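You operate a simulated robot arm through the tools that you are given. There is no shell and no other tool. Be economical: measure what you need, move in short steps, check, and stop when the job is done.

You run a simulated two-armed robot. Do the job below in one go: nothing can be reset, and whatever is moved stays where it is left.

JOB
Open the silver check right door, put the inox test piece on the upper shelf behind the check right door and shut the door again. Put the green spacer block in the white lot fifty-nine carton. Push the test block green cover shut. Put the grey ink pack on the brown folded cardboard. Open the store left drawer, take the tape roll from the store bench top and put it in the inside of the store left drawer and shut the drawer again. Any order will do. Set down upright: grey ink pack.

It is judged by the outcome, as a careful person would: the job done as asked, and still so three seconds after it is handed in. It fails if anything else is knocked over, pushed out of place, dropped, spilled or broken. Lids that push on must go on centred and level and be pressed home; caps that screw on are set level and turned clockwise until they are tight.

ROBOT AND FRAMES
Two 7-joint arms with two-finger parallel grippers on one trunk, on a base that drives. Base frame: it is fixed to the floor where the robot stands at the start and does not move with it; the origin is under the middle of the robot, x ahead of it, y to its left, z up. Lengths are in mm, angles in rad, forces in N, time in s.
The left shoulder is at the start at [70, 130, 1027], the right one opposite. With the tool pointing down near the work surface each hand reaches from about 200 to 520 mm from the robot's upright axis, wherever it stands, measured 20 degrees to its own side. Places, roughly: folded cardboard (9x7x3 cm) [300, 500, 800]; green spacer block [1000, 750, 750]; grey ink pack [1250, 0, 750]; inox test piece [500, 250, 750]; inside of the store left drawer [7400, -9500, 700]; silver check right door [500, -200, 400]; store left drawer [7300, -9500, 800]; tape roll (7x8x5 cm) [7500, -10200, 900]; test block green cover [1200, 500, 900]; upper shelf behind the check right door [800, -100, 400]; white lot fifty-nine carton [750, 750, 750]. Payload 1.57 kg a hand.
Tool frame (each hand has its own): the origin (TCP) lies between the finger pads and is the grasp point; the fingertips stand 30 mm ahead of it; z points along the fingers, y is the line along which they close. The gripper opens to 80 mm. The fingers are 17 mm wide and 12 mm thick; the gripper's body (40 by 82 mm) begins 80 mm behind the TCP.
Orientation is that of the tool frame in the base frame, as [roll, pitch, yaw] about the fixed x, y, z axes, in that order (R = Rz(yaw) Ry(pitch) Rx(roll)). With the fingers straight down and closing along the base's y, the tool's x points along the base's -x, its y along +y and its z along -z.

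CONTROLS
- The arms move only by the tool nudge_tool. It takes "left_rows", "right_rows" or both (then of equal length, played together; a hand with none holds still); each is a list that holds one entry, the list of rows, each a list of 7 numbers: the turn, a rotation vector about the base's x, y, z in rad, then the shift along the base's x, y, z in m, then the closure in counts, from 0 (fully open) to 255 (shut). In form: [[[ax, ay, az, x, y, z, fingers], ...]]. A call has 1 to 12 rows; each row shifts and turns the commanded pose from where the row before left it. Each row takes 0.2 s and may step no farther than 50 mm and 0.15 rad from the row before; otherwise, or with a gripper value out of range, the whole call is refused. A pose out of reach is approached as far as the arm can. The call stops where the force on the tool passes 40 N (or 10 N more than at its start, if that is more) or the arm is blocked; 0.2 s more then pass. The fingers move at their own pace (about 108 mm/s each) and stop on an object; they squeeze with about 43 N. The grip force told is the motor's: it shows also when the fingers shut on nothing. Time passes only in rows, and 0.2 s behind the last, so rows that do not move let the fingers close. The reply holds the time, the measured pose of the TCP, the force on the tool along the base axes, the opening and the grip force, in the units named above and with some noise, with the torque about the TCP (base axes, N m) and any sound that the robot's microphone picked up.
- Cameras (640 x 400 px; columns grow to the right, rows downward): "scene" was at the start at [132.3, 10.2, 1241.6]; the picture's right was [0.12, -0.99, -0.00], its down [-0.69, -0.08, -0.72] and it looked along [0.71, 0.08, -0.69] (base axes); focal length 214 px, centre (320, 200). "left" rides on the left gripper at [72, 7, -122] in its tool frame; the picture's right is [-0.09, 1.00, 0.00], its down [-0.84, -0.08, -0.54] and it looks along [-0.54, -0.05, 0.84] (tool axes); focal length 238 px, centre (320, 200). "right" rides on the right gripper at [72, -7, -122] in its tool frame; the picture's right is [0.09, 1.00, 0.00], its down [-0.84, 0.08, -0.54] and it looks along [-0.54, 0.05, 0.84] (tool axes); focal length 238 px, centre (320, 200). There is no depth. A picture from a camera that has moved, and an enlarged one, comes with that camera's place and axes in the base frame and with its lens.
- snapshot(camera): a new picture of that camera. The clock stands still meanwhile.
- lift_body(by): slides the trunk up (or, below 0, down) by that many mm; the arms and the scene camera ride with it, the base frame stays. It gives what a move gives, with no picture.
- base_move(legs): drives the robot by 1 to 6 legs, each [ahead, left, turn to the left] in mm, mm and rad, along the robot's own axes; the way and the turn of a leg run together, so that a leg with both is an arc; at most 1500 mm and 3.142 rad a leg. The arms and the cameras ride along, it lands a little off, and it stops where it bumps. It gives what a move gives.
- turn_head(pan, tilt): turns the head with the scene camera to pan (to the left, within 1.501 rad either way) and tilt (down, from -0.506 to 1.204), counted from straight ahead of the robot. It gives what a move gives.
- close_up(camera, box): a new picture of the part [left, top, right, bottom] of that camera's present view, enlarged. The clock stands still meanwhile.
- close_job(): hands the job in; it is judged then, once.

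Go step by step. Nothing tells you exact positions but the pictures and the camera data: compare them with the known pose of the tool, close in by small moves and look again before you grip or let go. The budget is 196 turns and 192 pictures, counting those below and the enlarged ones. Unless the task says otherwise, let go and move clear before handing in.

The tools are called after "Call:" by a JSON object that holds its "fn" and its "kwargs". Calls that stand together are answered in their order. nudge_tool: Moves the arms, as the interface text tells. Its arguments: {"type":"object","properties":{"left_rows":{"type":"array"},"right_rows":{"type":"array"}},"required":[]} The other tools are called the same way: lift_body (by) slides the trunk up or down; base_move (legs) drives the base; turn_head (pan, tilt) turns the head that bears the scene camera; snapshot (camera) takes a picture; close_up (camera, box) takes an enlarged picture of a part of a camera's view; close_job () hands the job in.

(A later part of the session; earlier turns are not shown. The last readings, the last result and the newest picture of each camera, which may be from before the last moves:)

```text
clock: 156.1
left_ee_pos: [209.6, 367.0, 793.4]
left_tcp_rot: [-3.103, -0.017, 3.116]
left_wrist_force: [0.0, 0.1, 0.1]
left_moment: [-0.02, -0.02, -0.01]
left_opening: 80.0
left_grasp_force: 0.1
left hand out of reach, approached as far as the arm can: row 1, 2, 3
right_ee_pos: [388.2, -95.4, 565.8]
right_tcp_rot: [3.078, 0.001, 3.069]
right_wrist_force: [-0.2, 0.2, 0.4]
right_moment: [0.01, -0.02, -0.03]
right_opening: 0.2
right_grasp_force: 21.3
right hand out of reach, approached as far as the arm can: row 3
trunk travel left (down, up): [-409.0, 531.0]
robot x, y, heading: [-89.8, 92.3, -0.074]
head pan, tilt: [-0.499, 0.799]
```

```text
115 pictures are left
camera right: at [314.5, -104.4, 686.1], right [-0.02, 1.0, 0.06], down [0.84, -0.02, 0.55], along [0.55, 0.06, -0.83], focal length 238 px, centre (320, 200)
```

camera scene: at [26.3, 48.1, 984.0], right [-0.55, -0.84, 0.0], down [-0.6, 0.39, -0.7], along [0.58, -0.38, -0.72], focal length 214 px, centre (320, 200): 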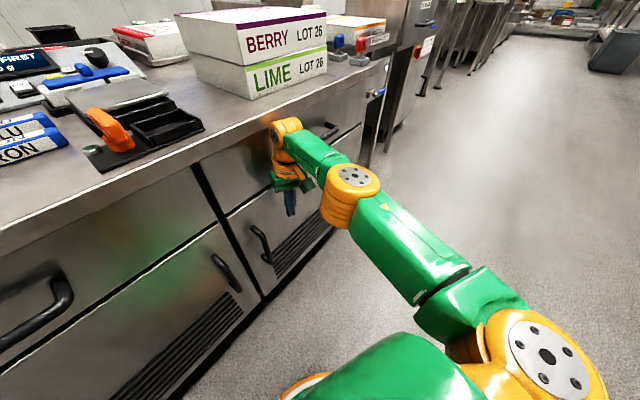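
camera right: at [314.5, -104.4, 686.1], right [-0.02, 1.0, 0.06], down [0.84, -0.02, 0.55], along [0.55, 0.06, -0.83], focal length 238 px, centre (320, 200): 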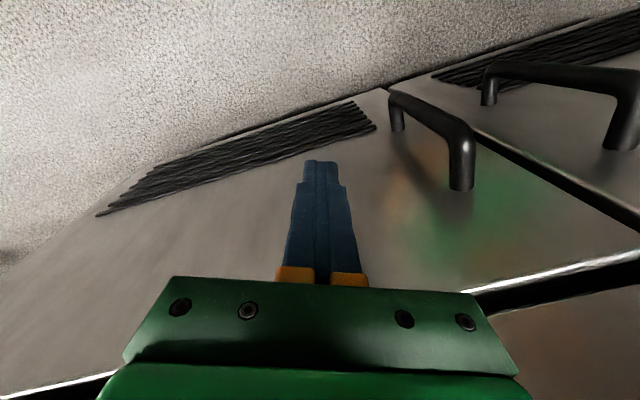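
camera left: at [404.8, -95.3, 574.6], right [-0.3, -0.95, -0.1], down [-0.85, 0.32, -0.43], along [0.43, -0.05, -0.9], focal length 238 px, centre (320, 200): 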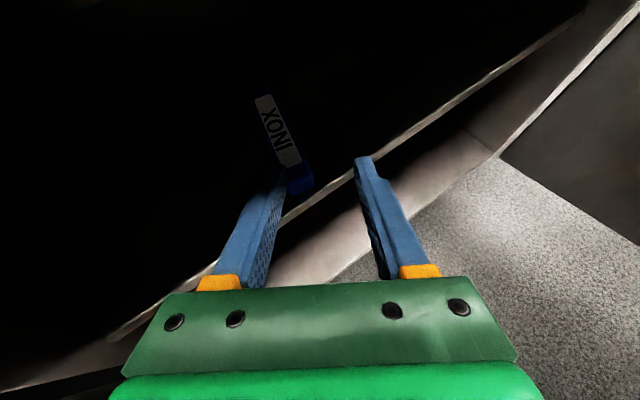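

Call:
{"fn": "nudge_tool", "kwargs": {"right_rows": [[[0, 0, 0, -0.03, -0.01, 0, 255], [0, 0, 0, -0.03, -0.01, 0, 255], [0, 0, 0, -0.03, -0.01, 0, 255]]]}}

Call:
{"fn": "base_move", "kwargs": {"legs": [[-300, -60, 0.38]]}}

Call:
{"fn": "turn_head", "kwargs": {"pan": -0.1, "tilt": 0.6}}

Call:
{"fn": "snapshot", "kwargs": {"camera": "scene"}}

```text
clock: 156.9
left_ee_pos: [209.1, 366.0, 794.1]
left_tcp_rot: [-3.108, -0.018, 3.115]
left_wrist_force: [0.3, -0.2, -0.6]
left_moment: [-0.02, 0.01, -0.03]
left_opening: 79.9
left_grasp_force: 0.0
right_ee_pos: [294.8, -128.2, 563.7]
right_tcp_rot: [3.077, 0.003, 3.063]
right_wrist_force: [0.2, 0.7, 0.2]
right_moment: [-0.02, -0.03, 0.0]
right_opening: 0.0
right_grasp_force: 21.1
trunk travel left (down, up): [-409.0, 531.0]
robot x, y, heading: [-90.3, 93.8, -0.072]
head pan, tilt: [-0.499, 0.799]
```

```text
clock: 159.0
left_ee_pos: [-209.3, 364.7, 794.4]
left_tcp_rot: [-3.106, -0.019, -2.786]
left_wrist_force: [0.2, -1.1, 1.5]
left_moment: [-0.02, -0.03, -0.01]
left_opening: 79.7
left_grasp_force: 0.0
right_ee_pos: [55.4, -62.0, 563.9]
right_tcp_rot: [3.078, 0.001, -2.836]
right_wrist_force: [-0.6, -0.7, 0.1]
right_moment: [-0.01, -0.03, -0.03]
right_opening: 0.0
right_grasp_force: 21.6
trunk travel left (down, up): [-409.0, 531.0]
robot x, y, heading: [-384.8, 0.4, 0.307]
head pan, tilt: [-0.499, 0.799]
```

```text
clock: 159.9
left_ee_pos: [-209.3, 364.6, 793.4]
left_tcp_rot: [-3.104, -0.016, -2.789]
left_wrist_force: [0.2, 0.1, 0.6]
left_moment: [0.0, 0.01, -0.02]
left_opening: 80.2
left_grasp_force: 0.1
right_ee_pos: [56.3, -61.4, 562.7]
right_tcp_rot: [3.075, 0.0, -2.838]
right_wrist_force: [-0.3, 0.3, -0.8]
right_moment: [-0.02, -0.03, -0.02]
right_opening: 0.1
right_grasp_force: 21.2
trunk travel left (down, up): [-409.0, 531.0]
robot x, y, heading: [-388.4, -1.1, 0.303]
head pan, tilt: [-0.099, 0.6]
```

```text
114 pictures are left
camera scene: at [-252.4, 34.1, 1000.8], right [0.2, -0.98, 0.0], down [-0.55, -0.11, -0.82], along [0.81, 0.17, -0.57], focal length 214 px, centre (320, 200)
```

scene: 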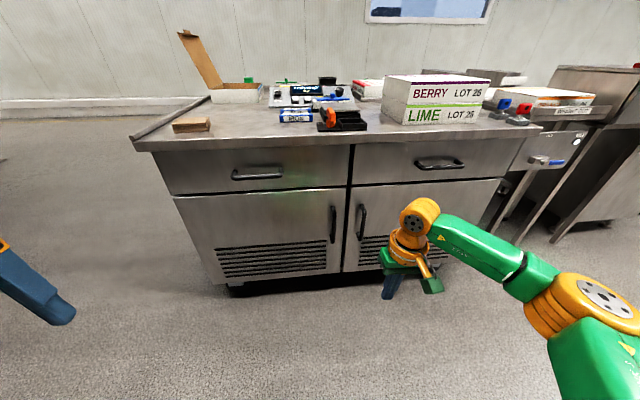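

Call:
{"fn": "close_up", "kwargs": {"camera": "scene", "box": [300, 150, 420, 290]}}

Call:
{"fn": "close_up", "kwargs": {"camera": "scene", "box": [240, 60, 440, 160]}}

```text
2.86 times, centred on (360, 220) of scene
camera zoom: at [-252.4, 34.1, 1000.8], right [0.2, -0.98, 0.0], down [-0.55, -0.11, -0.82], along [0.81, 0.17, -0.57], focal length 613 px, centre (206, 143)
```

zoom: 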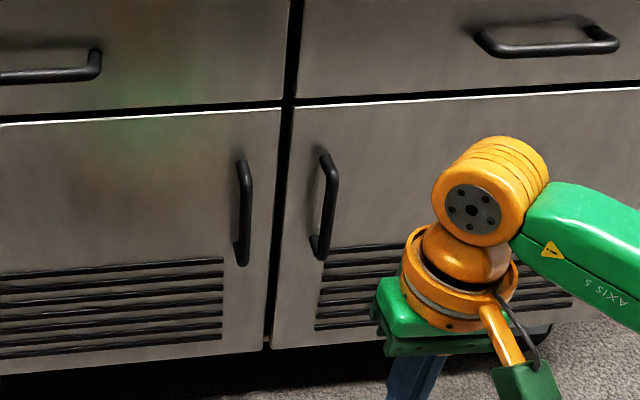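

```text
3.20 times, centred on (340, 110) of scene
camera zoom: at [-252.4, 34.1, 1000.8], right [0.2, -0.98, 0.0], down [-0.55, -0.11, -0.82], along [0.81, 0.17, -0.57], focal length 686 px, centre (256, 488)
```

zoom: 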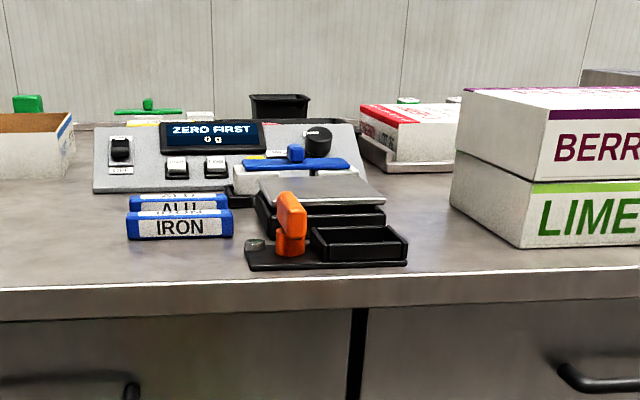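

The door looks flush. Next I raise the trunk and drive round the left end to the back of the bench, where the spacer, green cover and ink pack are in reach.

Call:
{"fn": "lift_body", "kwargs": {"by": 400}}

Call:
{"fn": "base_move", "kwargs": {"legs": [[475, 1057, 0], [1300, 0, 0], [0, 0, 3.14]]}}

Call:
{"fn": "turn_head", "kwargs": {"pan": 0.6, "tilt": 0.5}}

Call:
{"fn": "snapshot", "kwargs": {"camera": "scene"}}

```text
clock: 163.7
left_ee_pos: [-208.6, 366.1, 1193.9]
left_tcp_rot: [-3.105, -0.016, -2.787]
left_wrist_force: [1.0, 0.6, 0.3]
left_moment: [0.03, 0.02, 0.01]
left_opening: 80.0
left_grasp_force: 0.0
right_ee_pos: [55.5, -62.4, 962.8]
right_tcp_rot: [3.076, -0.001, -2.836]
right_wrist_force: [0.3, 0.0, -0.7]
right_moment: [0.02, 0.01, 0.03]
right_opening: 0.0
right_grasp_force: 21.2
trunk travel left (down, up): [-809.0, 131.0]
robot x, y, heading: [-385.8, 0.0, 0.302]
head pan, tilt: [-0.099, 0.6]
```

```text
clock: 183.1
left_ee_pos: [812.2, 1182.3, 1193.8]
left_tcp_rot: [-3.104, -0.017, 0.377]
left_wrist_force: [0.0, -0.2, -0.2]
left_moment: [0.0, -0.01, -0.01]
left_opening: 80.2
left_grasp_force: 0.0
right_ee_pos: [538.5, 1602.2, 963.4]
right_tcp_rot: [3.078, 0.0, 0.328]
right_wrist_force: [0.5, 0.6, -0.8]
right_moment: [0.02, 0.03, 0.01]
right_opening: 0.2
right_grasp_force: 21.5
trunk travel left (down, up): [-809.0, 131.0]
robot x, y, heading: [984.4, 1553.2, -2.816]
head pan, tilt: [-0.099, 0.6]
```

```text
clock: 184.2
left_ee_pos: [811.4, 1182.6, 1193.4]
left_tcp_rot: [-3.106, -0.018, 0.378]
left_wrist_force: [0.3, -0.4, 0.6]
left_moment: [0.01, 0.02, -0.02]
left_opening: 80.1
left_grasp_force: 0.0
right_ee_pos: [539.2, 1603.4, 963.8]
right_tcp_rot: [3.077, 0.003, 0.327]
right_wrist_force: [0.0, -0.4, 0.3]
right_moment: [0.01, 0.01, 0.0]
right_opening: 0.0
right_grasp_force: 21.0
trunk travel left (down, up): [-809.0, 131.0]
robot x, y, heading: [982.5, 1552.7, -2.814]
head pan, tilt: [0.6, 0.499]
```

```text
111 pictures are left
camera scene: at [881.1, 1463.0, 1409.9], right [-0.8, 0.6, 0.0], down [0.29, 0.38, -0.88], along [-0.53, -0.7, -0.48], focal length 214 px, centre (320, 200)
```

scene: 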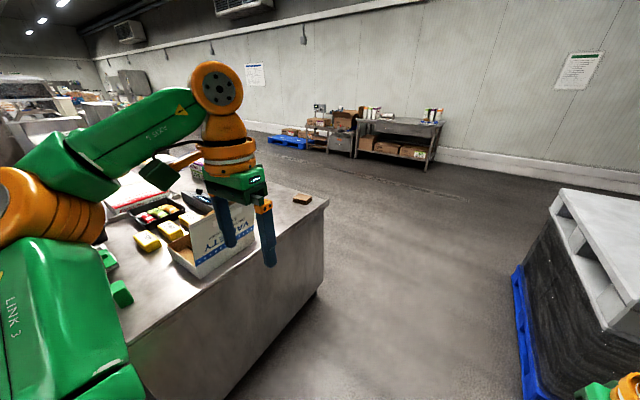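

Call:
{"fn": "base_move", "kwargs": {"legs": [[-504, 280, 0], [190, 570, -0.01]]}}

Call:
{"fn": "turn_head", "kwargs": {"pan": 0.0, "tilt": 0.7}}

Call:
{"fn": "snapshot", "kwargs": {"camera": "scene"}}

```text
clock: 190.4
left_ee_pos: [1369.5, 486.6, 1194.2]
left_tcp_rot: [-3.106, -0.017, 0.362]
left_wrist_force: [-0.6, 0.5, 0.0]
left_moment: [0.0, 0.0, -0.02]
left_opening: 80.0
left_grasp_force: 0.0
right_ee_pos: [1101.0, 909.9, 962.7]
right_tcp_rot: [3.076, 0.003, 0.314]
right_wrist_force: [-0.2, 0.7, -0.7]
right_moment: [0.0, 0.04, 0.01]
right_opening: 0.0
right_grasp_force: 21.3
trunk travel left (down, up): [-809.0, 131.0]
robot x, y, heading: [1544.1, 848.9, -2.824]
head pan, tilt: [0.6, 0.499]
```

```text
clock: 191.4
left_ee_pos: [1369.4, 485.2, 1194.1]
left_tcp_rot: [-3.104, -0.015, 0.363]
left_wrist_force: [0.4, 0.2, 0.3]
left_moment: [0.02, -0.02, -0.03]
left_opening: 79.7
left_grasp_force: 0.0
right_ee_pos: [1101.2, 908.6, 963.2]
right_tcp_rot: [3.077, 0.002, 0.314]
right_wrist_force: [-0.2, -0.1, 0.2]
right_moment: [0.0, 0.01, -0.03]
right_opening: 0.0
right_grasp_force: 21.1
trunk travel left (down, up): [-809.0, 131.0]
robot x, y, heading: [1544.8, 852.7, -2.831]
head pan, tilt: [0.0, 0.7]
```

```text
110 pictures are left
camera scene: at [1417.2, 810.6, 1392.2], right [-0.31, 0.95, 0.0], down [0.61, 0.2, -0.77], along [-0.73, -0.24, -0.64], focal length 214 px, centre (320, 200)
```

scene: 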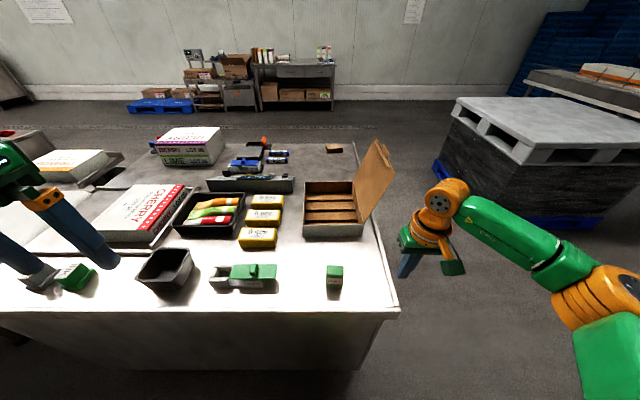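

Call:
{"fn": "close_up", "kwargs": {"camera": "scene", "box": [130, 140, 400, 310]}}

Call:
{"fn": "close_up", "kwargs": {"camera": "scene", "box": [0, 220, 160, 320]}}

Call:
{"fn": "close_up", "kwargs": {"camera": "scene", "box": [190, 240, 350, 310]}}

```text
2.35 times, centred on (265, 225) of scene
camera zoom: at [1417.2, 810.6, 1392.2], right [-0.31, 0.95, 0.0], down [0.61, 0.2, -0.77], along [-0.73, -0.24, -0.64], focal length 505 px, centre (449, 141)
```

zoom: 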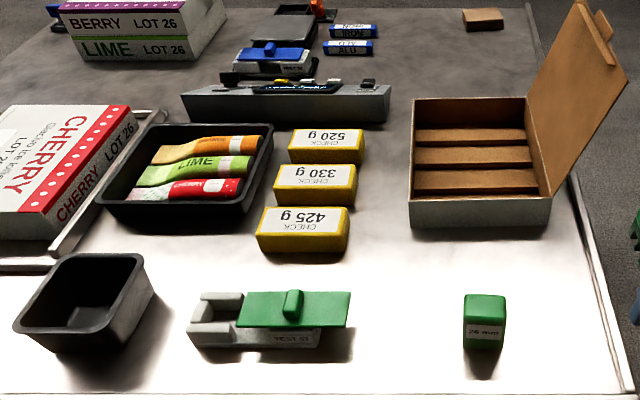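

```text
4.00 times, centred on (80, 270) of scene
camera zoom: at [1417.2, 810.6, 1392.2], right [-0.31, 0.95, 0.0], down [0.61, 0.2, -0.77], along [-0.73, -0.24, -0.64], focal length 858 px, centre (1280, -80)
```

zoom: 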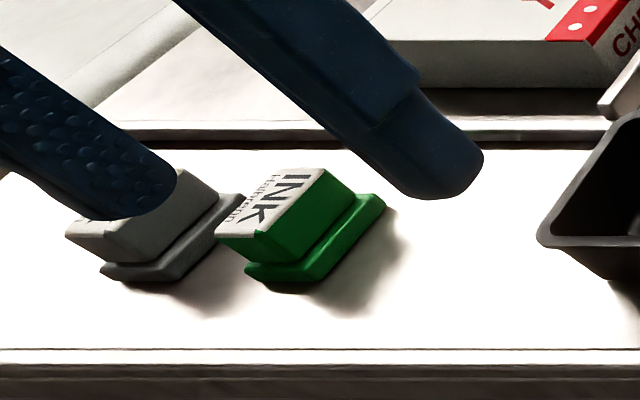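

```text
4.00 times, centred on (270, 275) of scene
camera zoom: at [1417.2, 810.6, 1392.2], right [-0.31, 0.95, 0.0], down [0.61, 0.2, -0.77], along [-0.73, -0.24, -0.64], focal length 858 px, centre (520, -100)
```

zoom: 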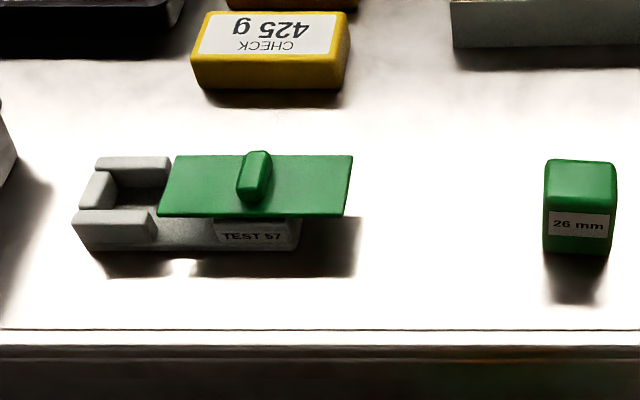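

I'm behind the bench with a fine view: green spacer near [1095, 750], carton beyond, green cover to slide to my left, ink packs further left. I move closer and tilt the right hand forward for the spacer.

Call:
{"fn": "base_move", "kwargs": {"legs": [[90, 80, 0]]}}

Call:
{"fn": "nudge_tool", "kwargs": {"right_rows": [[[0.0624, 0.0203, 0, 0.01, -0.009, 0, 0], [-0.0408, 0.1269, 0, 0.01, -0.009, 0, 0], [-0.0408, 0.1269, 0, 0.01, -0.009, 0, 0], [-0.0408, 0.1269, 0, 0.01, -0.009, 0, 0], [-0.0408, 0.1269, 0, 0.01, -0.009, 0, 0], [-0.0408, 0.1269, 0, 0.01, -0.009, 0, 0], [-0.0408, 0.1269, 0, 0, 0, 0, 0]]]}}

Call:
{"fn": "snapshot", "kwargs": {"camera": "scene"}}

Call:
{"fn": "snapshot", "kwargs": {"camera": "right"}}

```text
clock: 192.7
left_ee_pos: [1310.7, 385.3, 1195.4]
left_tcp_rot: [-3.107, -0.016, 0.367]
left_wrist_force: [0.2, 0.9, -0.5]
left_moment: [-0.03, 0.04, -0.02]
left_opening: 80.1
left_grasp_force: 0.0
right_ee_pos: [1041.3, 809.0, 964.9]
right_tcp_rot: [3.074, 0.004, 0.317]
right_wrist_force: [0.8, 0.0, 0.2]
right_moment: [0.01, -0.05, 0.03]
right_opening: 0.2
right_grasp_force: 21.3
trunk travel left (down, up): [-809.0, 131.0]
robot x, y, heading: [1483.1, 752.2, -2.827]
head pan, tilt: [0.0, 0.7]
```

```text
clock: 194.3
left_ee_pos: [1310.1, 382.9, 1192.6]
left_tcp_rot: [-3.105, -0.018, 0.369]
left_wrist_force: [-0.1, 0.0, 0.7]
left_moment: [0.01, 0.0, 0.03]
left_opening: 80.1
left_grasp_force: 0.1
right_ee_pos: [1096.1, 748.4, 961.2]
right_tcp_rot: [-3.134, 0.801, 0.32]
right_wrist_force: [-0.2, -0.3, 0.9]
right_moment: [-0.02, 0.0, 0.01]
right_opening: 80.1
right_grasp_force: 0.0
right hand out of reach, approached as far as the arm can: row 7
trunk travel left (down, up): [-809.0, 131.0]
robot x, y, heading: [1483.2, 748.8, -2.828]
head pan, tilt: [0.0, 0.7]
```

```text
106 pictures are left
camera scene: at [1355.8, 707.9, 1392.2], right [-0.31, 0.95, 0.0], down [0.61, 0.2, -0.76], along [-0.73, -0.24, -0.64], focal length 214 px, centre (320, 200)
```

scene: 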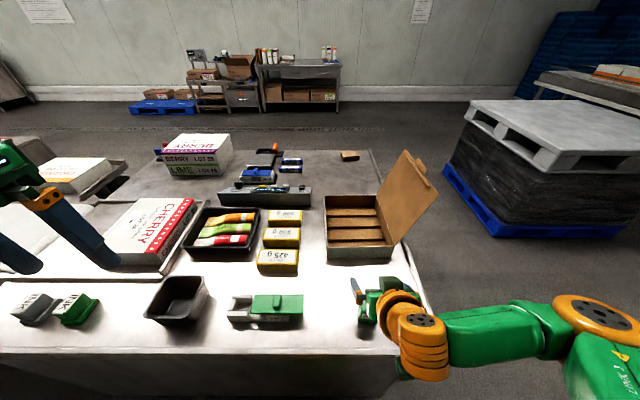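

```text
105 pictures are left
camera right: at [1225.3, 797.0, 993.1], right [0.37, -0.93, -0.07], down [-0.16, -0.14, 0.98], along [-0.92, -0.35, -0.2], focal length 238 px, centre (320, 200)
```

right: 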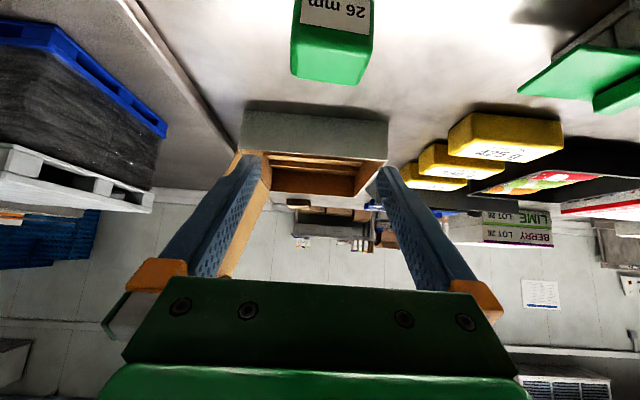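

Call:
{"fn": "nudge_tool", "kwargs": {"right_rows": [[[0, 0, 0, 0.003, -0.003, -0.03, 0], [0, 0, 0, 0.003, -0.002, -0.03, 0], [0, 0, 0, 0, 0, -0.02, 0]]]}}

Call:
{"fn": "snapshot", "kwargs": {"camera": "right"}}

Call:
{"fn": "close_up", "kwargs": {"camera": "scene", "box": [320, 240, 480, 360]}}

```text
clock: 195.1
left_ee_pos: [1308.2, 380.3, 1194.8]
left_tcp_rot: [-3.106, -0.018, 0.366]
left_wrist_force: [0.5, 0.0, -0.3]
left_moment: [0.02, -0.02, 0.01]
left_opening: 80.0
left_grasp_force: 0.1
right_ee_pos: [1101.2, 741.7, 879.4]
right_tcp_rot: [-3.129, 0.798, 0.324]
right_wrist_force: [0.1, 0.7, 0.3]
right_moment: [-0.01, -0.02, -0.01]
right_opening: 80.0
right_grasp_force: 0.0
trunk travel left (down, up): [-809.0, 131.0]
robot x, y, heading: [1484.4, 747.8, -2.828]
head pan, tilt: [0.0, 0.7]
```

```text
104 pictures are left
camera right: at [1229.7, 790.9, 912.6], right [0.37, -0.93, -0.07], down [-0.16, -0.14, 0.98], along [-0.92, -0.35, -0.2], focal length 238 px, centre (320, 200)
```

right: 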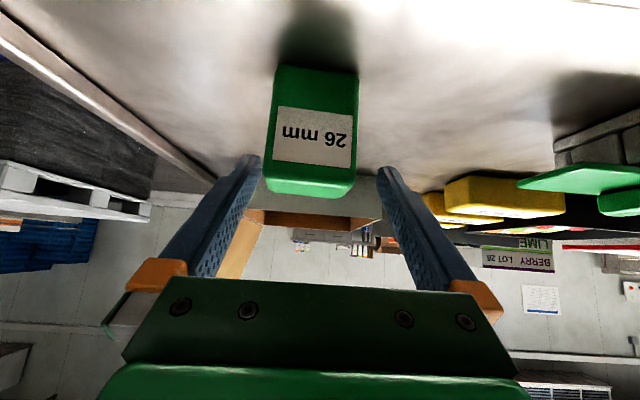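

```text
3.33 times, centred on (400, 300) of scene
camera zoom: at [1355.9, 706.8, 1392.2], right [-0.31, 0.95, 0.0], down [0.61, 0.2, -0.76], along [-0.73, -0.24, -0.64], focal length 715 px, centre (53, -133)
```

zoom: 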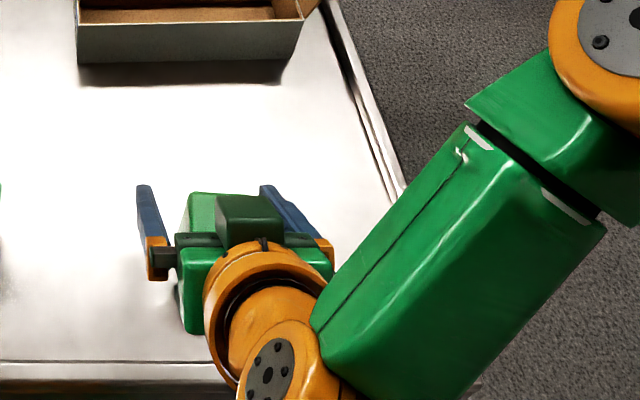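

Call:
{"fn": "nudge_tool", "kwargs": {"right_rows": [[[0, 0, 0, -0.002, 0.001, -0.014, 0], [0, 0, 0, -0.002, 0.001, -0.012, 0], [0, 0, 0, 0, 0, 0, 255], [0, 0, 0, 0, 0, 0, 255], [0, 0, 0, 0, 0, 0, 255]]]}}

Call:
{"fn": "nudge_tool", "kwargs": {"right_rows": [[[0, 0, 0, 0, 0, 0.015, 255], [0, 0, 0, 0, 0, 0.02, 255], [0, 0, 0, 0, 0, 0.03, 255], [0, 0, 0, 0, 0, 0.03, 255]]]}}

Call:
{"fn": "snapshot", "kwargs": {"camera": "right"}}

```text
clock: 196.3
left_ee_pos: [1308.9, 381.6, 1194.1]
left_tcp_rot: [-3.106, -0.018, 0.367]
left_wrist_force: [-0.3, -0.2, 0.7]
left_moment: [0.03, 0.01, 0.01]
left_opening: 79.9
left_grasp_force: 0.2
right_ee_pos: [1099.5, 732.5, 860.1]
right_tcp_rot: [-3.131, 0.798, 0.322]
right_wrist_force: [-0.2, -0.2, -0.3]
right_moment: [-0.02, 0.0, 0.02]
right_opening: 49.6
right_grasp_force: 42.7
right hand out of reach, approached as far as the arm can: row 1, 2
trunk travel left (down, up): [-809.0, 131.0]
robot x, y, heading: [1483.6, 749.1, -2.827]
head pan, tilt: [0.0, 0.7]
```

```text
clock: 197.3
left_ee_pos: [1310.2, 383.3, 1194.4]
left_tcp_rot: [-3.104, -0.018, 0.366]
left_wrist_force: [0.3, -1.0, 0.4]
left_moment: [-0.01, -0.01, 0.01]
left_opening: 80.0
left_grasp_force: 0.0
right_ee_pos: [1097.0, 734.6, 957.7]
right_tcp_rot: [-3.132, 0.8, 0.32]
right_wrist_force: [-0.4, -0.3, -1.1]
right_moment: [0.0, 0.02, 0.01]
right_opening: 49.4
right_grasp_force: 43.1
trunk travel left (down, up): [-809.0, 131.0]
robot x, y, heading: [1481.5, 749.2, -2.827]
head pan, tilt: [0.0, 0.7]
```

```text
102 pictures are left
camera right: at [1227.0, 783.4, 990.0], right [0.37, -0.93, -0.07], down [-0.16, -0.14, 0.98], along [-0.92, -0.35, -0.2], focal length 238 px, centre (320, 200)
```

right: 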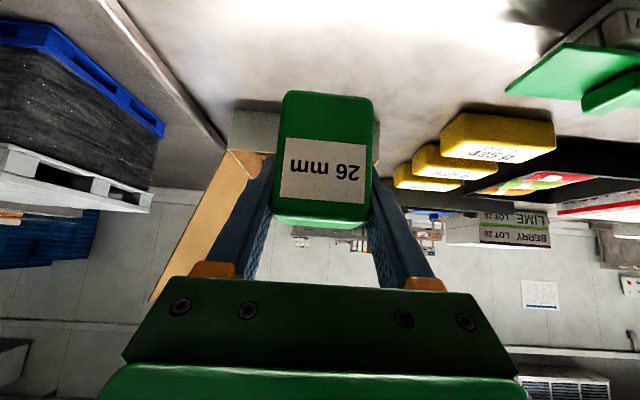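

Call:
{"fn": "nudge_tool", "kwargs": {"right_rows": [[[0, 0, 0, -0.0363, -0.0117, 0.003, 255], [0, 0, 0, -0.0363, -0.0117, 0.003, 255], [0, 0, 0, -0.0363, -0.0117, 0, 255], [0, 0, 0, -0.0363, -0.0117, 0, 255], [0, 0, 0, -0.0363, -0.0117, 0, 255], [0, 0, 0, -0.0363, -0.0117, 0, 255]]]}}

Call:
{"fn": "snapshot", "kwargs": {"camera": "scene"}}

Call:
{"fn": "snapshot", "kwargs": {"camera": "right"}}

```text
clock: 198.7
left_ee_pos: [1308.4, 381.5, 1193.4]
left_tcp_rot: [-3.106, -0.019, 0.366]
left_wrist_force: [-0.3, -0.1, 0.6]
left_moment: [0.0, -0.01, 0.01]
left_opening: 79.9
left_grasp_force: 0.1
right_ee_pos: [880.2, 661.4, 964.6]
right_tcp_rot: [-3.134, 0.8, 0.323]
right_wrist_force: [0.1, -0.8, -1.3]
right_moment: [-0.03, -0.01, -0.01]
right_opening: 49.4
right_grasp_force: 43.1
trunk travel left (down, up): [-809.0, 131.0]
robot x, y, heading: [1481.8, 751.5, -2.824]
head pan, tilt: [0.0, 0.7]
```

```text
101 pictures are left
camera scene: at [1354.3, 706.4, 1392.0], right [-0.31, 0.95, 0.0], down [0.61, 0.2, -0.76], along [-0.73, -0.24, -0.65], focal length 214 px, centre (320, 200)
```

scene: 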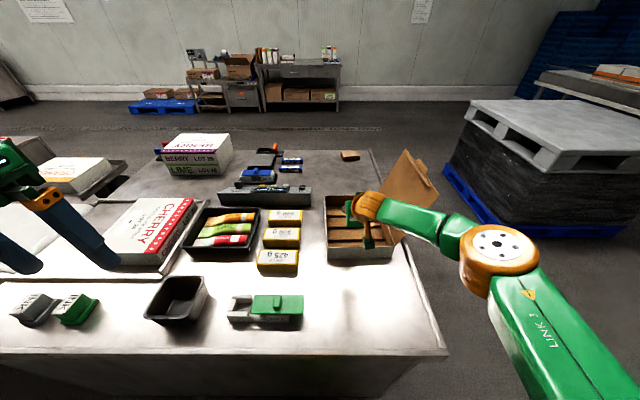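

```text
100 pictures are left
camera right: at [1008.7, 710.4, 996.2], right [0.37, -0.93, -0.07], down [-0.16, -0.14, 0.98], along [-0.91, -0.35, -0.2], focal length 238 px, centre (320, 200)
```

right: 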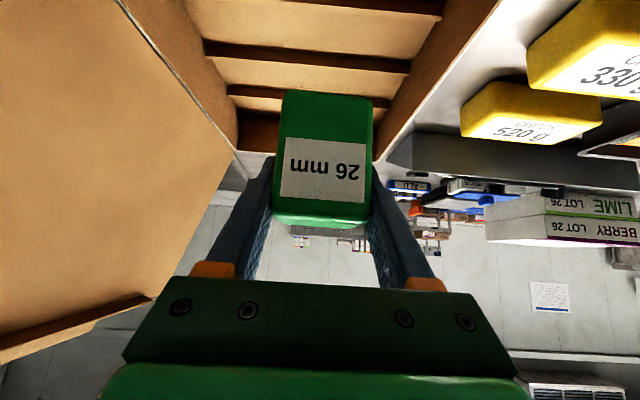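

Call:
{"fn": "nudge_tool", "kwargs": {"right_rows": [[[0, 0, 0, 0, 0, -0.03, 255], [0, 0, 0, 0, 0, -0.025, 255], [0, 0, 0, 0, 0, -0.01, 255]]]}}

Call:
{"fn": "snapshot", "kwargs": {"camera": "right"}}

Call:
{"fn": "close_up", "kwargs": {"camera": "scene", "box": [310, 150, 450, 270]}}

```text
clock: 199.5
left_ee_pos: [1309.1, 381.6, 1194.1]
left_tcp_rot: [-3.104, -0.019, 0.365]
left_wrist_force: [-0.2, -0.6, -0.6]
left_moment: [-0.02, -0.02, -0.01]
left_opening: 80.0
left_grasp_force: 0.0
right_ee_pos: [880.3, 663.5, 898.2]
right_tcp_rot: [-3.135, 0.799, 0.323]
right_wrist_force: [0.2, 0.3, -1.4]
right_moment: [0.01, 0.02, 0.0]
right_opening: 49.5
right_grasp_force: 43.1
trunk travel left (down, up): [-809.0, 131.0]
robot x, y, heading: [1482.9, 748.5, -2.829]
head pan, tilt: [0.0, 0.7]
```

```text
99 pictures are left
camera right: at [1009.7, 711.5, 930.3], right [0.37, -0.93, -0.07], down [-0.16, -0.14, 0.98], along [-0.92, -0.35, -0.2], focal length 238 px, centre (320, 200)
```

right: 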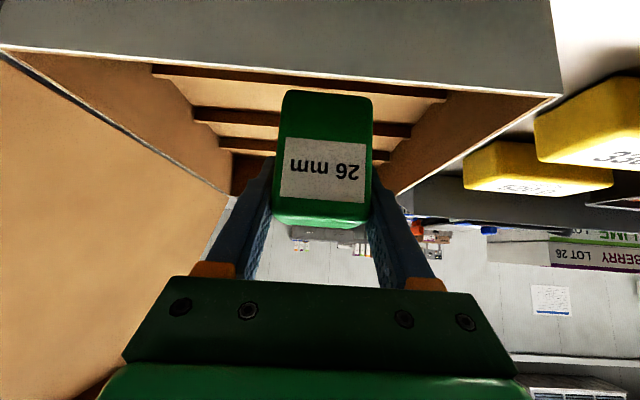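

```text
3.33 times, centred on (380, 210) of scene
camera zoom: at [1355.5, 707.8, 1392.2], right [-0.31, 0.95, 0.0], down [0.61, 0.2, -0.76], along [-0.73, -0.24, -0.64], focal length 715 px, centre (120, 167)
```

zoom: 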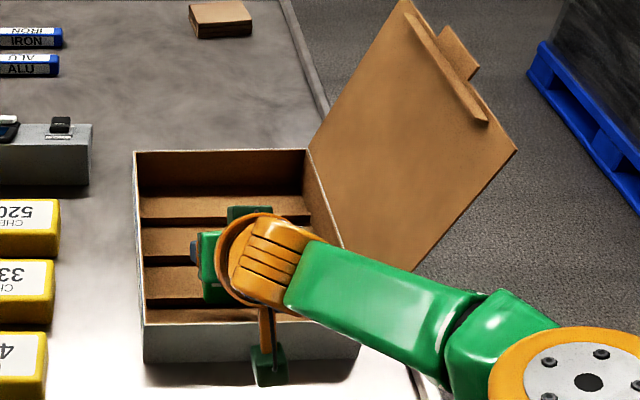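

Call:
{"fn": "nudge_tool", "kwargs": {"right_rows": [[[0, 0, 0, 0, 0, -0.01, 255], [0, 0, 0, 0, 0, -0.01, 255], [0, 0, 0, 0, 0, -0.004, 255], [0, 0, 0, 0, 0, -0.003, 255], [0, 0, 0, 0, 0, -0.003, 255]]]}}

```text
clock: 200.7
left_ee_pos: [1317.0, 382.6, 1196.4]
left_tcp_rot: [-3.106, -0.01, 0.367]
left_wrist_force: [-0.4, -0.5, -0.8]
left_moment: [-0.02, 0.02, 0.02]
left_opening: 80.0
left_grasp_force: 0.0
right_ee_pos: [884.1, 662.2, 874.8]
right_tcp_rot: [-3.133, 0.811, 0.32]
right_wrist_force: [-8.8, -0.9, 32.5]
right_moment: [-0.43, 0.47, -0.07]
right_opening: 49.1
right_grasp_force: 43.0
trunk travel left (down, up): [-809.0, 131.0]
robot x, y, heading: [1481.3, 750.8, -2.828]
head pan, tilt: [0.0, 0.7]
```

Call:
{"fn": "nudge_tool", "kwargs": {"right_rows": [[[0, 0, 0, 0, 0, 0.003, 255], [0, 0, 0, 0, 0, 0, 70], [0, 0, 0, 0, 0, 0, 20], [0, 0, 0, 0, 0, 0, 20], [0, 0, 0, 0.007, 0.002, 0.02, 20], [0, 0, 0, 0.015, 0.005, 0.03, 20], [0, 0, 0, 0.015, 0.005, 0.03, 20], [0, 0, 0, 0.03, 0.01, 0.03, 20], [0, 0, 0, 0.03, 0.01, 0.0, 20]]]}}

Call:
{"fn": "snapshot", "kwargs": {"camera": "right"}}

Call:
{"fn": "close_up", "kwargs": {"camera": "scene", "box": [310, 150, 450, 270]}}

```text
clock: 202.7
left_ee_pos: [1309.0, 383.9, 1194.2]
left_tcp_rot: [-3.105, -0.019, 0.367]
left_wrist_force: [-0.8, 0.1, 0.3]
left_moment: [-0.05, -0.01, 0.0]
left_opening: 80.0
left_grasp_force: 0.0
right_ee_pos: [979.5, 695.3, 983.0]
right_tcp_rot: [-3.135, 0.803, 0.319]
right_wrist_force: [-0.3, 0.7, 0.1]
right_moment: [0.0, 0.03, 0.02]
right_opening: 73.9
right_grasp_force: 0.1
trunk travel left (down, up): [-809.0, 131.0]
robot x, y, heading: [1482.6, 747.7, -2.825]
head pan, tilt: [0.0, 0.7]
```

```text
97 pictures are left
camera right: at [1108.2, 743.9, 1015.2], right [0.37, -0.93, -0.07], down [-0.16, -0.14, 0.98], along [-0.92, -0.35, -0.2], focal length 238 px, centre (320, 200)
```

right: 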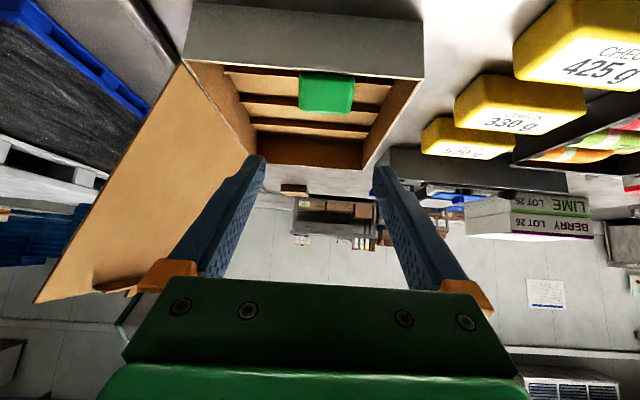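

```text
3.33 times, centred on (380, 210) of scene
camera zoom: at [1356.8, 708.8, 1392.3], right [-0.31, 0.95, 0.0], down [0.61, 0.2, -0.77], along [-0.73, -0.24, -0.64], focal length 715 px, centre (120, 167)
```

zoom: 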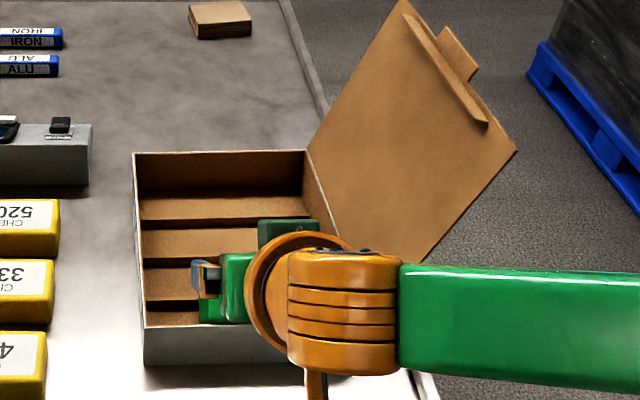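

Spacer sits upright in the carton. Now the cover: I'll bring the left hand down by the block's left end as a stop and retract the right hand meanwhile.

Call:
{"fn": "nudge_tool", "kwargs": {"left_rows": [[[-0.041, 0.005, -0.055, -0.03, 0.006, 0, 255], [0, 0, 0, -0.03, 0.006, 0, 255], [0, 0, 0, -0.03, 0.006, 0, 255], [0, 0, 0, -0.019, 0.006, -0.02, 255], [0, 0, 0, 0, 0, -0.045, 255], [0, 0, 0, 0, 0, -0.045, 255], [0, 0, 0, 0, 0, -0.045, 255], [0, 0, 0, 0, 0, -0.045, 255]]], "right_rows": [[[0, 0, 0, 0.03, 0.005, 0.0, 255], [0, 0, 0, 0.03, 0.005, 0.0, 255], [0.0408, -0.1269, 0, 0.02, 0, 0, 255], [0.0408, -0.1269, 0, 0.02, 0, 0, 255], [0.0408, -0.1269, 0, 0.02, 0, 0, 255], [0.0408, -0.1269, 0, 0.02, 0, 0, 255], [0.0408, -0.1269, 0, 0.01, 0, 0, 255], [0.0408, -0.1269, 0, 0.01, 0, 0, 255]]]}}

Call:
{"fn": "snapshot", "kwargs": {"camera": "left"}}

Call:
{"fn": "snapshot", "kwargs": {"camera": "scene"}}

```text
clock: 204.5
left_ee_pos: [1198.9, 407.0, 992.1]
left_tcp_rot: [3.14, 0.001, 0.311]
left_wrist_force: [-0.1, -0.3, -0.3]
left_moment: [0.02, -0.04, 0.02]
left_opening: 0.0
left_grasp_force: 21.3
right_ee_pos: [1137.0, 704.1, 982.6]
right_tcp_rot: [-3.139, 0.0, 0.317]
right_wrist_force: [0.1, -0.9, 0.2]
right_moment: [0.02, -0.02, 0.02]
right_opening: 0.2
right_grasp_force: 21.5
trunk travel left (down, up): [-809.0, 131.0]
robot x, y, heading: [1483.0, 748.5, -2.83]
head pan, tilt: [0.0, 0.7]
```

```text
95 pictures are left
camera left: at [1271.0, 424.0, 1113.7], right [0.22, -0.98, 0.0], down [-0.82, -0.18, 0.54], along [-0.53, -0.12, -0.84], focal length 238 px, centre (320, 200)
```

left: 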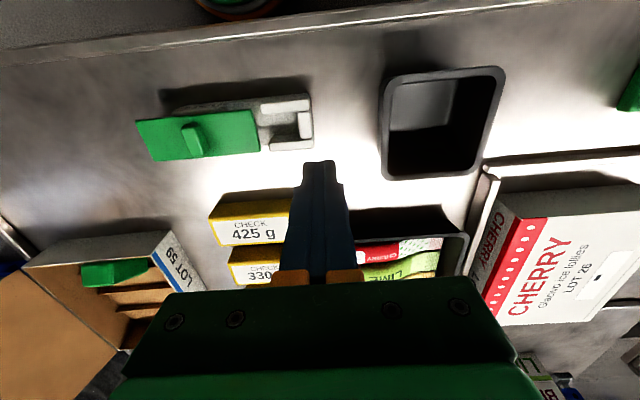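

```text
94 pictures are left
camera scene: at [1355.0, 706.6, 1392.1], right [-0.31, 0.95, 0.0], down [0.61, 0.2, -0.76], along [-0.73, -0.24, -0.64], focal length 214 px, centre (320, 200)
```

scene: 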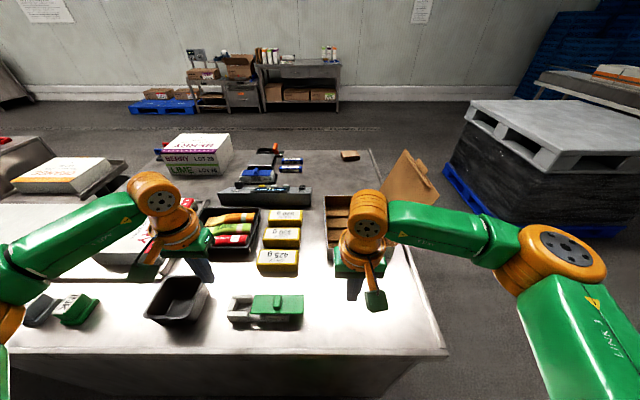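

Call:
{"fn": "nudge_tool", "kwargs": {"left_rows": [[[0, 0, 0, 0.003, -0.009, -0.045, 255], [0, 0, 0, 0, 0, -0.045, 255], [0, 0, 0, 0, 0, -0.03, 255], [0, 0, 0, 0, 0, -0.015, 255]]]}}

Call:
{"fn": "snapshot", "kwargs": {"camera": "left"}}

Call:
{"fn": "close_up", "kwargs": {"camera": "scene", "box": [130, 230, 330, 350]}}

```text
clock: 205.5
left_ee_pos: [1203.2, 398.0, 858.3]
left_tcp_rot: [3.138, 0.0, 0.309]
left_wrist_force: [-0.4, -0.2, -1.2]
left_moment: [-0.04, 0.0, 0.02]
left_opening: 0.0
left_grasp_force: 21.3
right_ee_pos: [1138.5, 705.0, 983.0]
right_tcp_rot: [-3.141, 0.0, 0.318]
right_wrist_force: [0.3, 0.0, 0.5]
right_moment: [0.0, -0.02, 0.02]
right_opening: 0.0
right_grasp_force: 21.0
trunk travel left (down, up): [-809.0, 131.0]
robot x, y, heading: [1484.8, 748.3, -2.823]
head pan, tilt: [0.0, 0.7]
```

```text
93 pictures are left
camera left: at [1273.9, 413.9, 979.7], right [0.22, -0.98, 0.0], down [-0.82, -0.18, 0.54], along [-0.53, -0.12, -0.84], focal length 238 px, centre (320, 200)
```

left: 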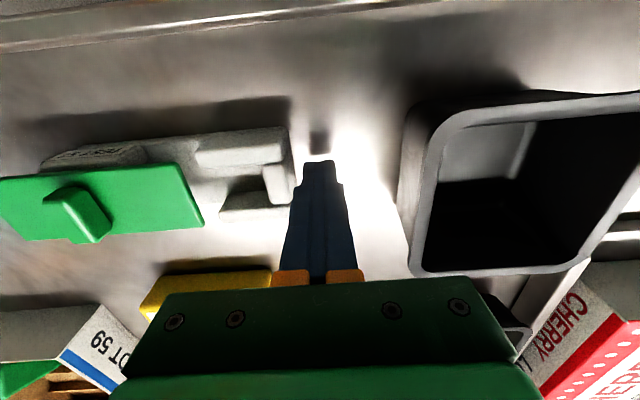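

```text
3.20 times, centred on (230, 290) of scene
camera zoom: at [1355.6, 707.6, 1392.2], right [-0.31, 0.95, 0.0], down [0.61, 0.2, -0.76], along [-0.73, -0.24, -0.64], focal length 686 px, centre (608, -88)
```

zoom: 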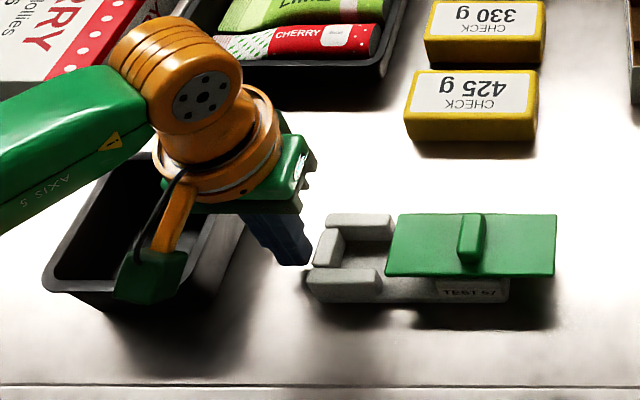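

Call:
{"fn": "nudge_tool", "kwargs": {"left_rows": [[[0, 0, 0, 0, 0, -0.006, 255], [0, 0, 0, -0.0012, 0.0035, 0, 255], [0, 0, 0, 0, 0, 0, 255], [0, 0, 0, 0, 0, 0, 255], [0, 0, 0, 0, 0, 0, 255]]], "right_rows": [[[0, 0, 0, 0.002, -0.033, 0, 255], [0, 0, 0, 0.002, -0.033, 0, 255], [0, 0, 0, 0.002, -0.033, 0, 255], [0, 0, 0, 0.003, -0.033, -0.03, 255], [0, 0, 0, 0, 0, -0.04, 255]]]}}

Call:
{"fn": "snapshot", "kwargs": {"camera": "right"}}

Call:
{"fn": "snapshot", "kwargs": {"camera": "left"}}

```text
clock: 206.7
left_ee_pos: [1201.7, 400.9, 852.5]
left_tcp_rot: [3.139, 0.0, 0.312]
left_wrist_force: [0.4, 0.5, 0.2]
left_moment: [-0.02, 0.0, -0.01]
left_opening: 0.2
left_grasp_force: 21.0
right_ee_pos: [1146.8, 571.8, 911.8]
right_tcp_rot: [3.141, 0.001, 0.319]
right_wrist_force: [-0.1, 0.2, -0.3]
right_moment: [-0.01, -0.03, 0.01]
right_opening: 0.0
right_grasp_force: 21.2
trunk travel left (down, up): [-809.0, 131.0]
robot x, y, heading: [1485.7, 748.8, -2.829]
head pan, tilt: [0.0, 0.7]
```

```text
91 pictures are left
camera right: at [1214.2, 601.0, 1033.1], right [0.4, -0.92, 0.0], down [-0.77, -0.34, 0.54], along [-0.5, -0.22, -0.84], focal length 238 px, centre (320, 200)
```

right: 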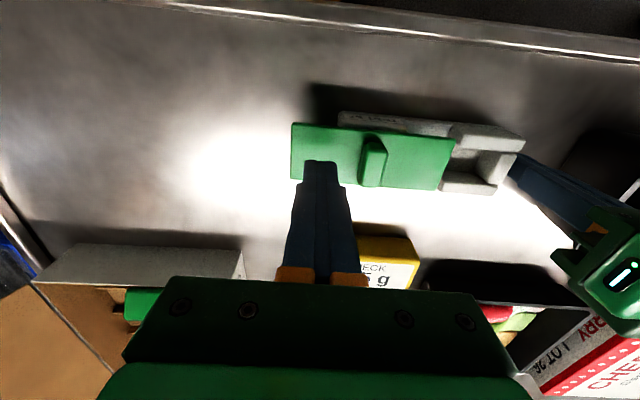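

```text
90 pictures are left
camera left: at [1273.0, 418.8, 974.5], right [0.22, -0.98, 0.0], down [-0.82, -0.18, 0.54], along [-0.53, -0.12, -0.84], focal length 238 px, centre (320, 200)
```

left: 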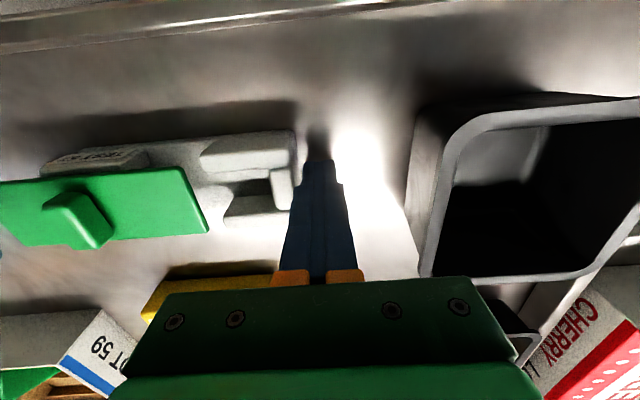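

Call:
{"fn": "nudge_tool", "kwargs": {"left_rows": [[[0, 0, 0, -0.001, 0.003, 0, 255], [0, 0, 0, 0, 0, 0, 255], [0, 0, 0, 0, 0, 0, 255], [0, 0, 0, 0, 0, 0, 255]]], "right_rows": [[[0, 0, 0, 0, 0, -0.012, 255], [0, 0, 0, 0, 0, -0.006, 255], [0, 0, 0, 0, 0, -0.003, 255], [0, 0, 0, 0, 0, -0.002, 255]]]}}

Call:
{"fn": "snapshot", "kwargs": {"camera": "right"}}

```text
clock: 207.7
left_ee_pos: [1201.9, 402.3, 853.0]
left_tcp_rot: [3.142, 0.0, 0.312]
left_wrist_force: [0.4, 0.2, -0.1]
left_moment: [-0.02, -0.04, 0.02]
left_opening: 0.0
left_grasp_force: 21.4
right_ee_pos: [1147.4, 571.2, 888.5]
right_tcp_rot: [-3.139, 0.0, 0.318]
right_wrist_force: [0.6, -0.4, -0.4]
right_moment: [0.02, -0.01, 0.01]
right_opening: 0.0
right_grasp_force: 21.7
trunk travel left (down, up): [-809.0, 131.0]
robot x, y, heading: [1484.1, 744.7, -2.823]
head pan, tilt: [0.0, 0.7]
```

```text
89 pictures are left
camera right: at [1214.0, 600.8, 1009.3], right [0.4, -0.92, 0.0], down [-0.77, -0.34, 0.54], along [-0.5, -0.22, -0.84], focal length 238 px, centre (320, 200)
```

right: 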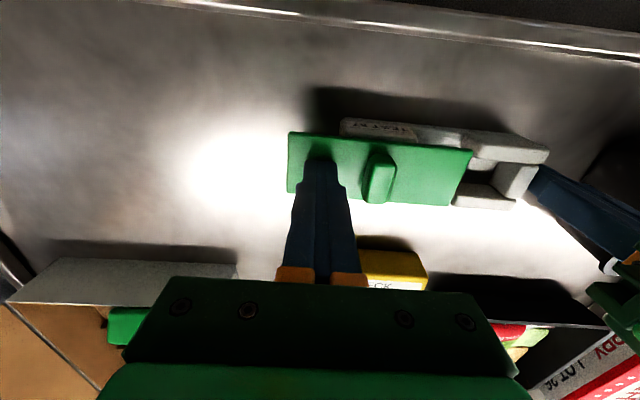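

Call:
{"fn": "nudge_tool", "kwargs": {"right_rows": [[[0, 0, 0, 0.0018, -0.0057, -0.002, 255], [0, 0, 0, 0.0018, -0.0057, -0.001, 255], [0, 0, 0, 0.0018, -0.0057, 0, 255], [0, 0, 0, 0.0018, -0.0057, 0, 255], [0, 0, 0, 0.0018, -0.0057, 0, 255], [0, 0, 0, 0.0018, -0.0057, 0, 255]]]}}

Call:
{"fn": "snapshot", "kwargs": {"camera": "right"}}

Call:
{"fn": "snapshot", "kwargs": {"camera": "left"}}

```text
clock: 209.1
left_ee_pos: [1202.4, 402.9, 853.0]
left_tcp_rot: [3.139, 0.0, 0.313]
left_wrist_force: [-0.1, 0.2, -0.2]
left_moment: [0.01, 0.0, -0.02]
left_opening: 0.2
left_grasp_force: 21.5
right_ee_pos: [1154.3, 550.5, 886.4]
right_tcp_rot: [-3.141, 0.001, 0.318]
right_wrist_force: [-2.2, 0.0, 5.0]
right_moment: [0.02, 0.04, -0.02]
right_opening: 0.2
right_grasp_force: 20.8
right hand out of reach, approached as far as the arm can: row 5, 6
trunk travel left (down, up): [-809.0, 131.0]
robot x, y, heading: [1478.9, 748.5, -2.822]
head pan, tilt: [0.0, 0.7]
```

```text
88 pictures are left
camera right: at [1220.6, 579.0, 1007.5], right [0.4, -0.92, 0.0], down [-0.77, -0.33, 0.54], along [-0.5, -0.22, -0.84], focal length 238 px, centre (320, 200)
```

right: 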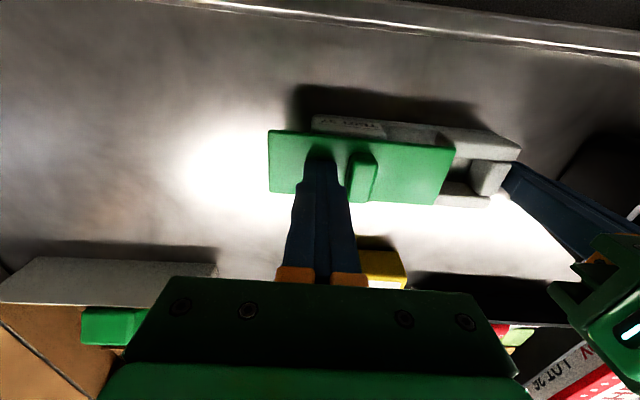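

```text
87 pictures are left
camera left: at [1273.0, 421.1, 975.0], right [0.22, -0.98, 0.0], down [-0.82, -0.18, 0.54], along [-0.53, -0.12, -0.84], focal length 238 px, centre (320, 200)
```

left: 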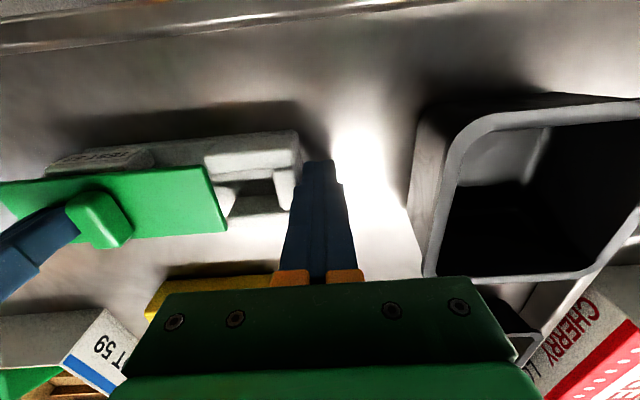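

Call:
{"fn": "nudge_tool", "kwargs": {"left_rows": [[[0, 0, 0, 0, 0, 0.04, 255], [0, 0, 0, 0, 0, 0.045, 255], [0, 0, 0, 0, 0, 0.02, 255]]], "right_rows": [[[0, 0, 0, -0.002, 0.006, 0.02, 255], [0, 0, 0, 0, 0, 0.045, 255], [0, 0, 0, 0, 0, 0.02, 255]]]}}

Call:
{"fn": "base_move", "kwargs": {"legs": [[0, 140, 0]]}}

```text
clock: 209.9
left_ee_pos: [1201.1, 402.9, 957.9]
left_tcp_rot: [3.138, -0.001, 0.312]
left_wrist_force: [0.1, -0.4, -0.8]
left_moment: [-0.01, -0.01, 0.01]
left_opening: 0.0
left_grasp_force: 21.3
right_ee_pos: [1154.0, 555.9, 974.0]
right_tcp_rot: [-3.141, -0.002, 0.317]
right_wrist_force: [0.2, 0.0, 0.2]
right_moment: [0.0, -0.02, 0.01]
right_opening: 0.0
right_grasp_force: 21.2
trunk travel left (down, up): [-809.0, 131.0]
robot x, y, heading: [1486.4, 749.9, -2.828]
head pan, tilt: [0.0, 0.7]
```

```text
clock: 211.2
left_ee_pos: [1243.7, 273.2, 958.6]
left_tcp_rot: [3.137, 0.001, 0.311]
left_wrist_force: [-0.3, -0.2, -0.2]
left_moment: [-0.01, -0.03, 0.01]
left_opening: 0.0
left_grasp_force: 21.8
right_ee_pos: [1196.5, 424.6, 972.8]
right_tcp_rot: [3.14, -0.002, 0.318]
right_wrist_force: [0.5, 0.8, -0.6]
right_moment: [-0.02, 0.04, 0.02]
right_opening: 0.0
right_grasp_force: 20.8
trunk travel left (down, up): [-809.0, 131.0]
robot x, y, heading: [1528.1, 612.0, -2.82]
head pan, tilt: [0.0, 0.7]
```

Call:
{"fn": "nudge_tool", "kwargs": {"left_rows": [[[0, 0, 0, -0.0104, 0.0323, 0, 255], [0, 0, 0, -0.0104, 0.0323, 0, 255], [0, 0, 0, -0.0104, 0.0323, 0, 255], [0, 0, 0, -0.0104, 0.0323, 0, 255], [0, 0, 0, 0, 0, -0.045, 255], [0, 0, 0, 0, 0, -0.045, 255], [0, 0, 0, 0, 0, -0.015, 255]]], "right_rows": [[[0, 0, 0, -0.0114, 0.0345, 0, 255], [0, 0, 0, -0.0114, 0.0345, 0, 255], [0, 0, 0, -0.0114, 0.0345, 0, 255], [0, 0, 0, -0.0114, 0.0345, 0, 255], [0, 0, 0, 0, 0, -0.04, 255], [0, 0, 0, 0, 0, -0.035, 255], [0, 0, 0, 0, 0, -0.006, 255]]]}}

Call:
{"fn": "snapshot", "kwargs": {"camera": "right"}}

Call:
{"fn": "snapshot", "kwargs": {"camera": "left"}}

```text
clock: 212.8
left_ee_pos: [1203.5, 400.0, 853.4]
left_tcp_rot: [3.138, 0.0, 0.31]
left_wrist_force: [0.1, 0.1, 0.5]
left_moment: [-0.02, 0.01, 0.02]
left_opening: 0.1
left_grasp_force: 21.3
right_ee_pos: [1152.5, 561.3, 891.6]
right_tcp_rot: [-3.14, 0.002, 0.315]
right_wrist_force: [-0.3, -0.2, -0.1]
right_moment: [0.01, 0.0, -0.03]
right_opening: 0.2
right_grasp_force: 21.2
trunk travel left (down, up): [-809.0, 131.0]
robot x, y, heading: [1527.8, 618.8, -2.826]
head pan, tilt: [0.0, 0.7]
```

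```text
86 pictures are left
camera right: at [1218.9, 591.0, 1012.4], right [0.4, -0.92, 0.0], down [-0.77, -0.33, 0.54], along [-0.5, -0.21, -0.84], focal length 238 px, centre (320, 200)
```

right: 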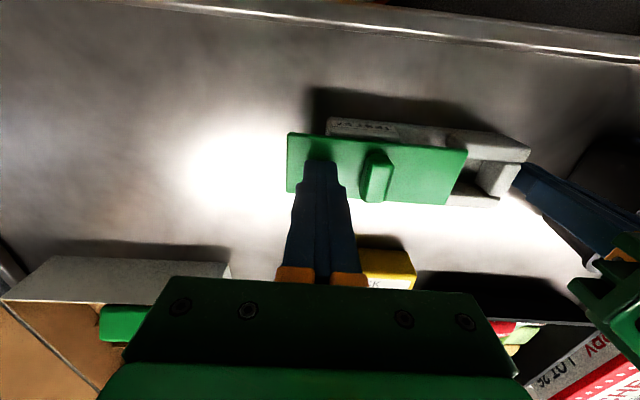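

```text
85 pictures are left
camera left: at [1274.6, 417.1, 975.2], right [0.22, -0.98, 0.0], down [-0.82, -0.18, 0.54], along [-0.53, -0.12, -0.84], focal length 238 px, centre (320, 200)
```

left: 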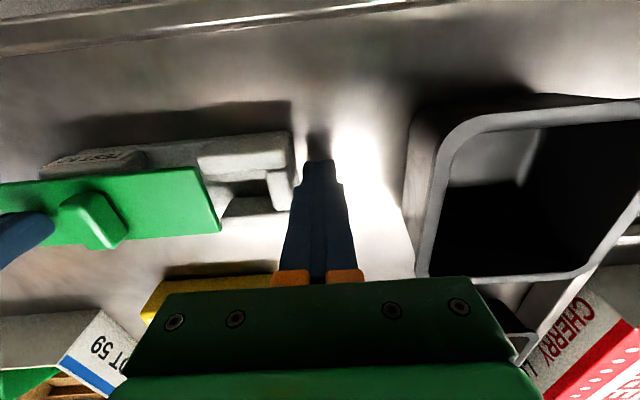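

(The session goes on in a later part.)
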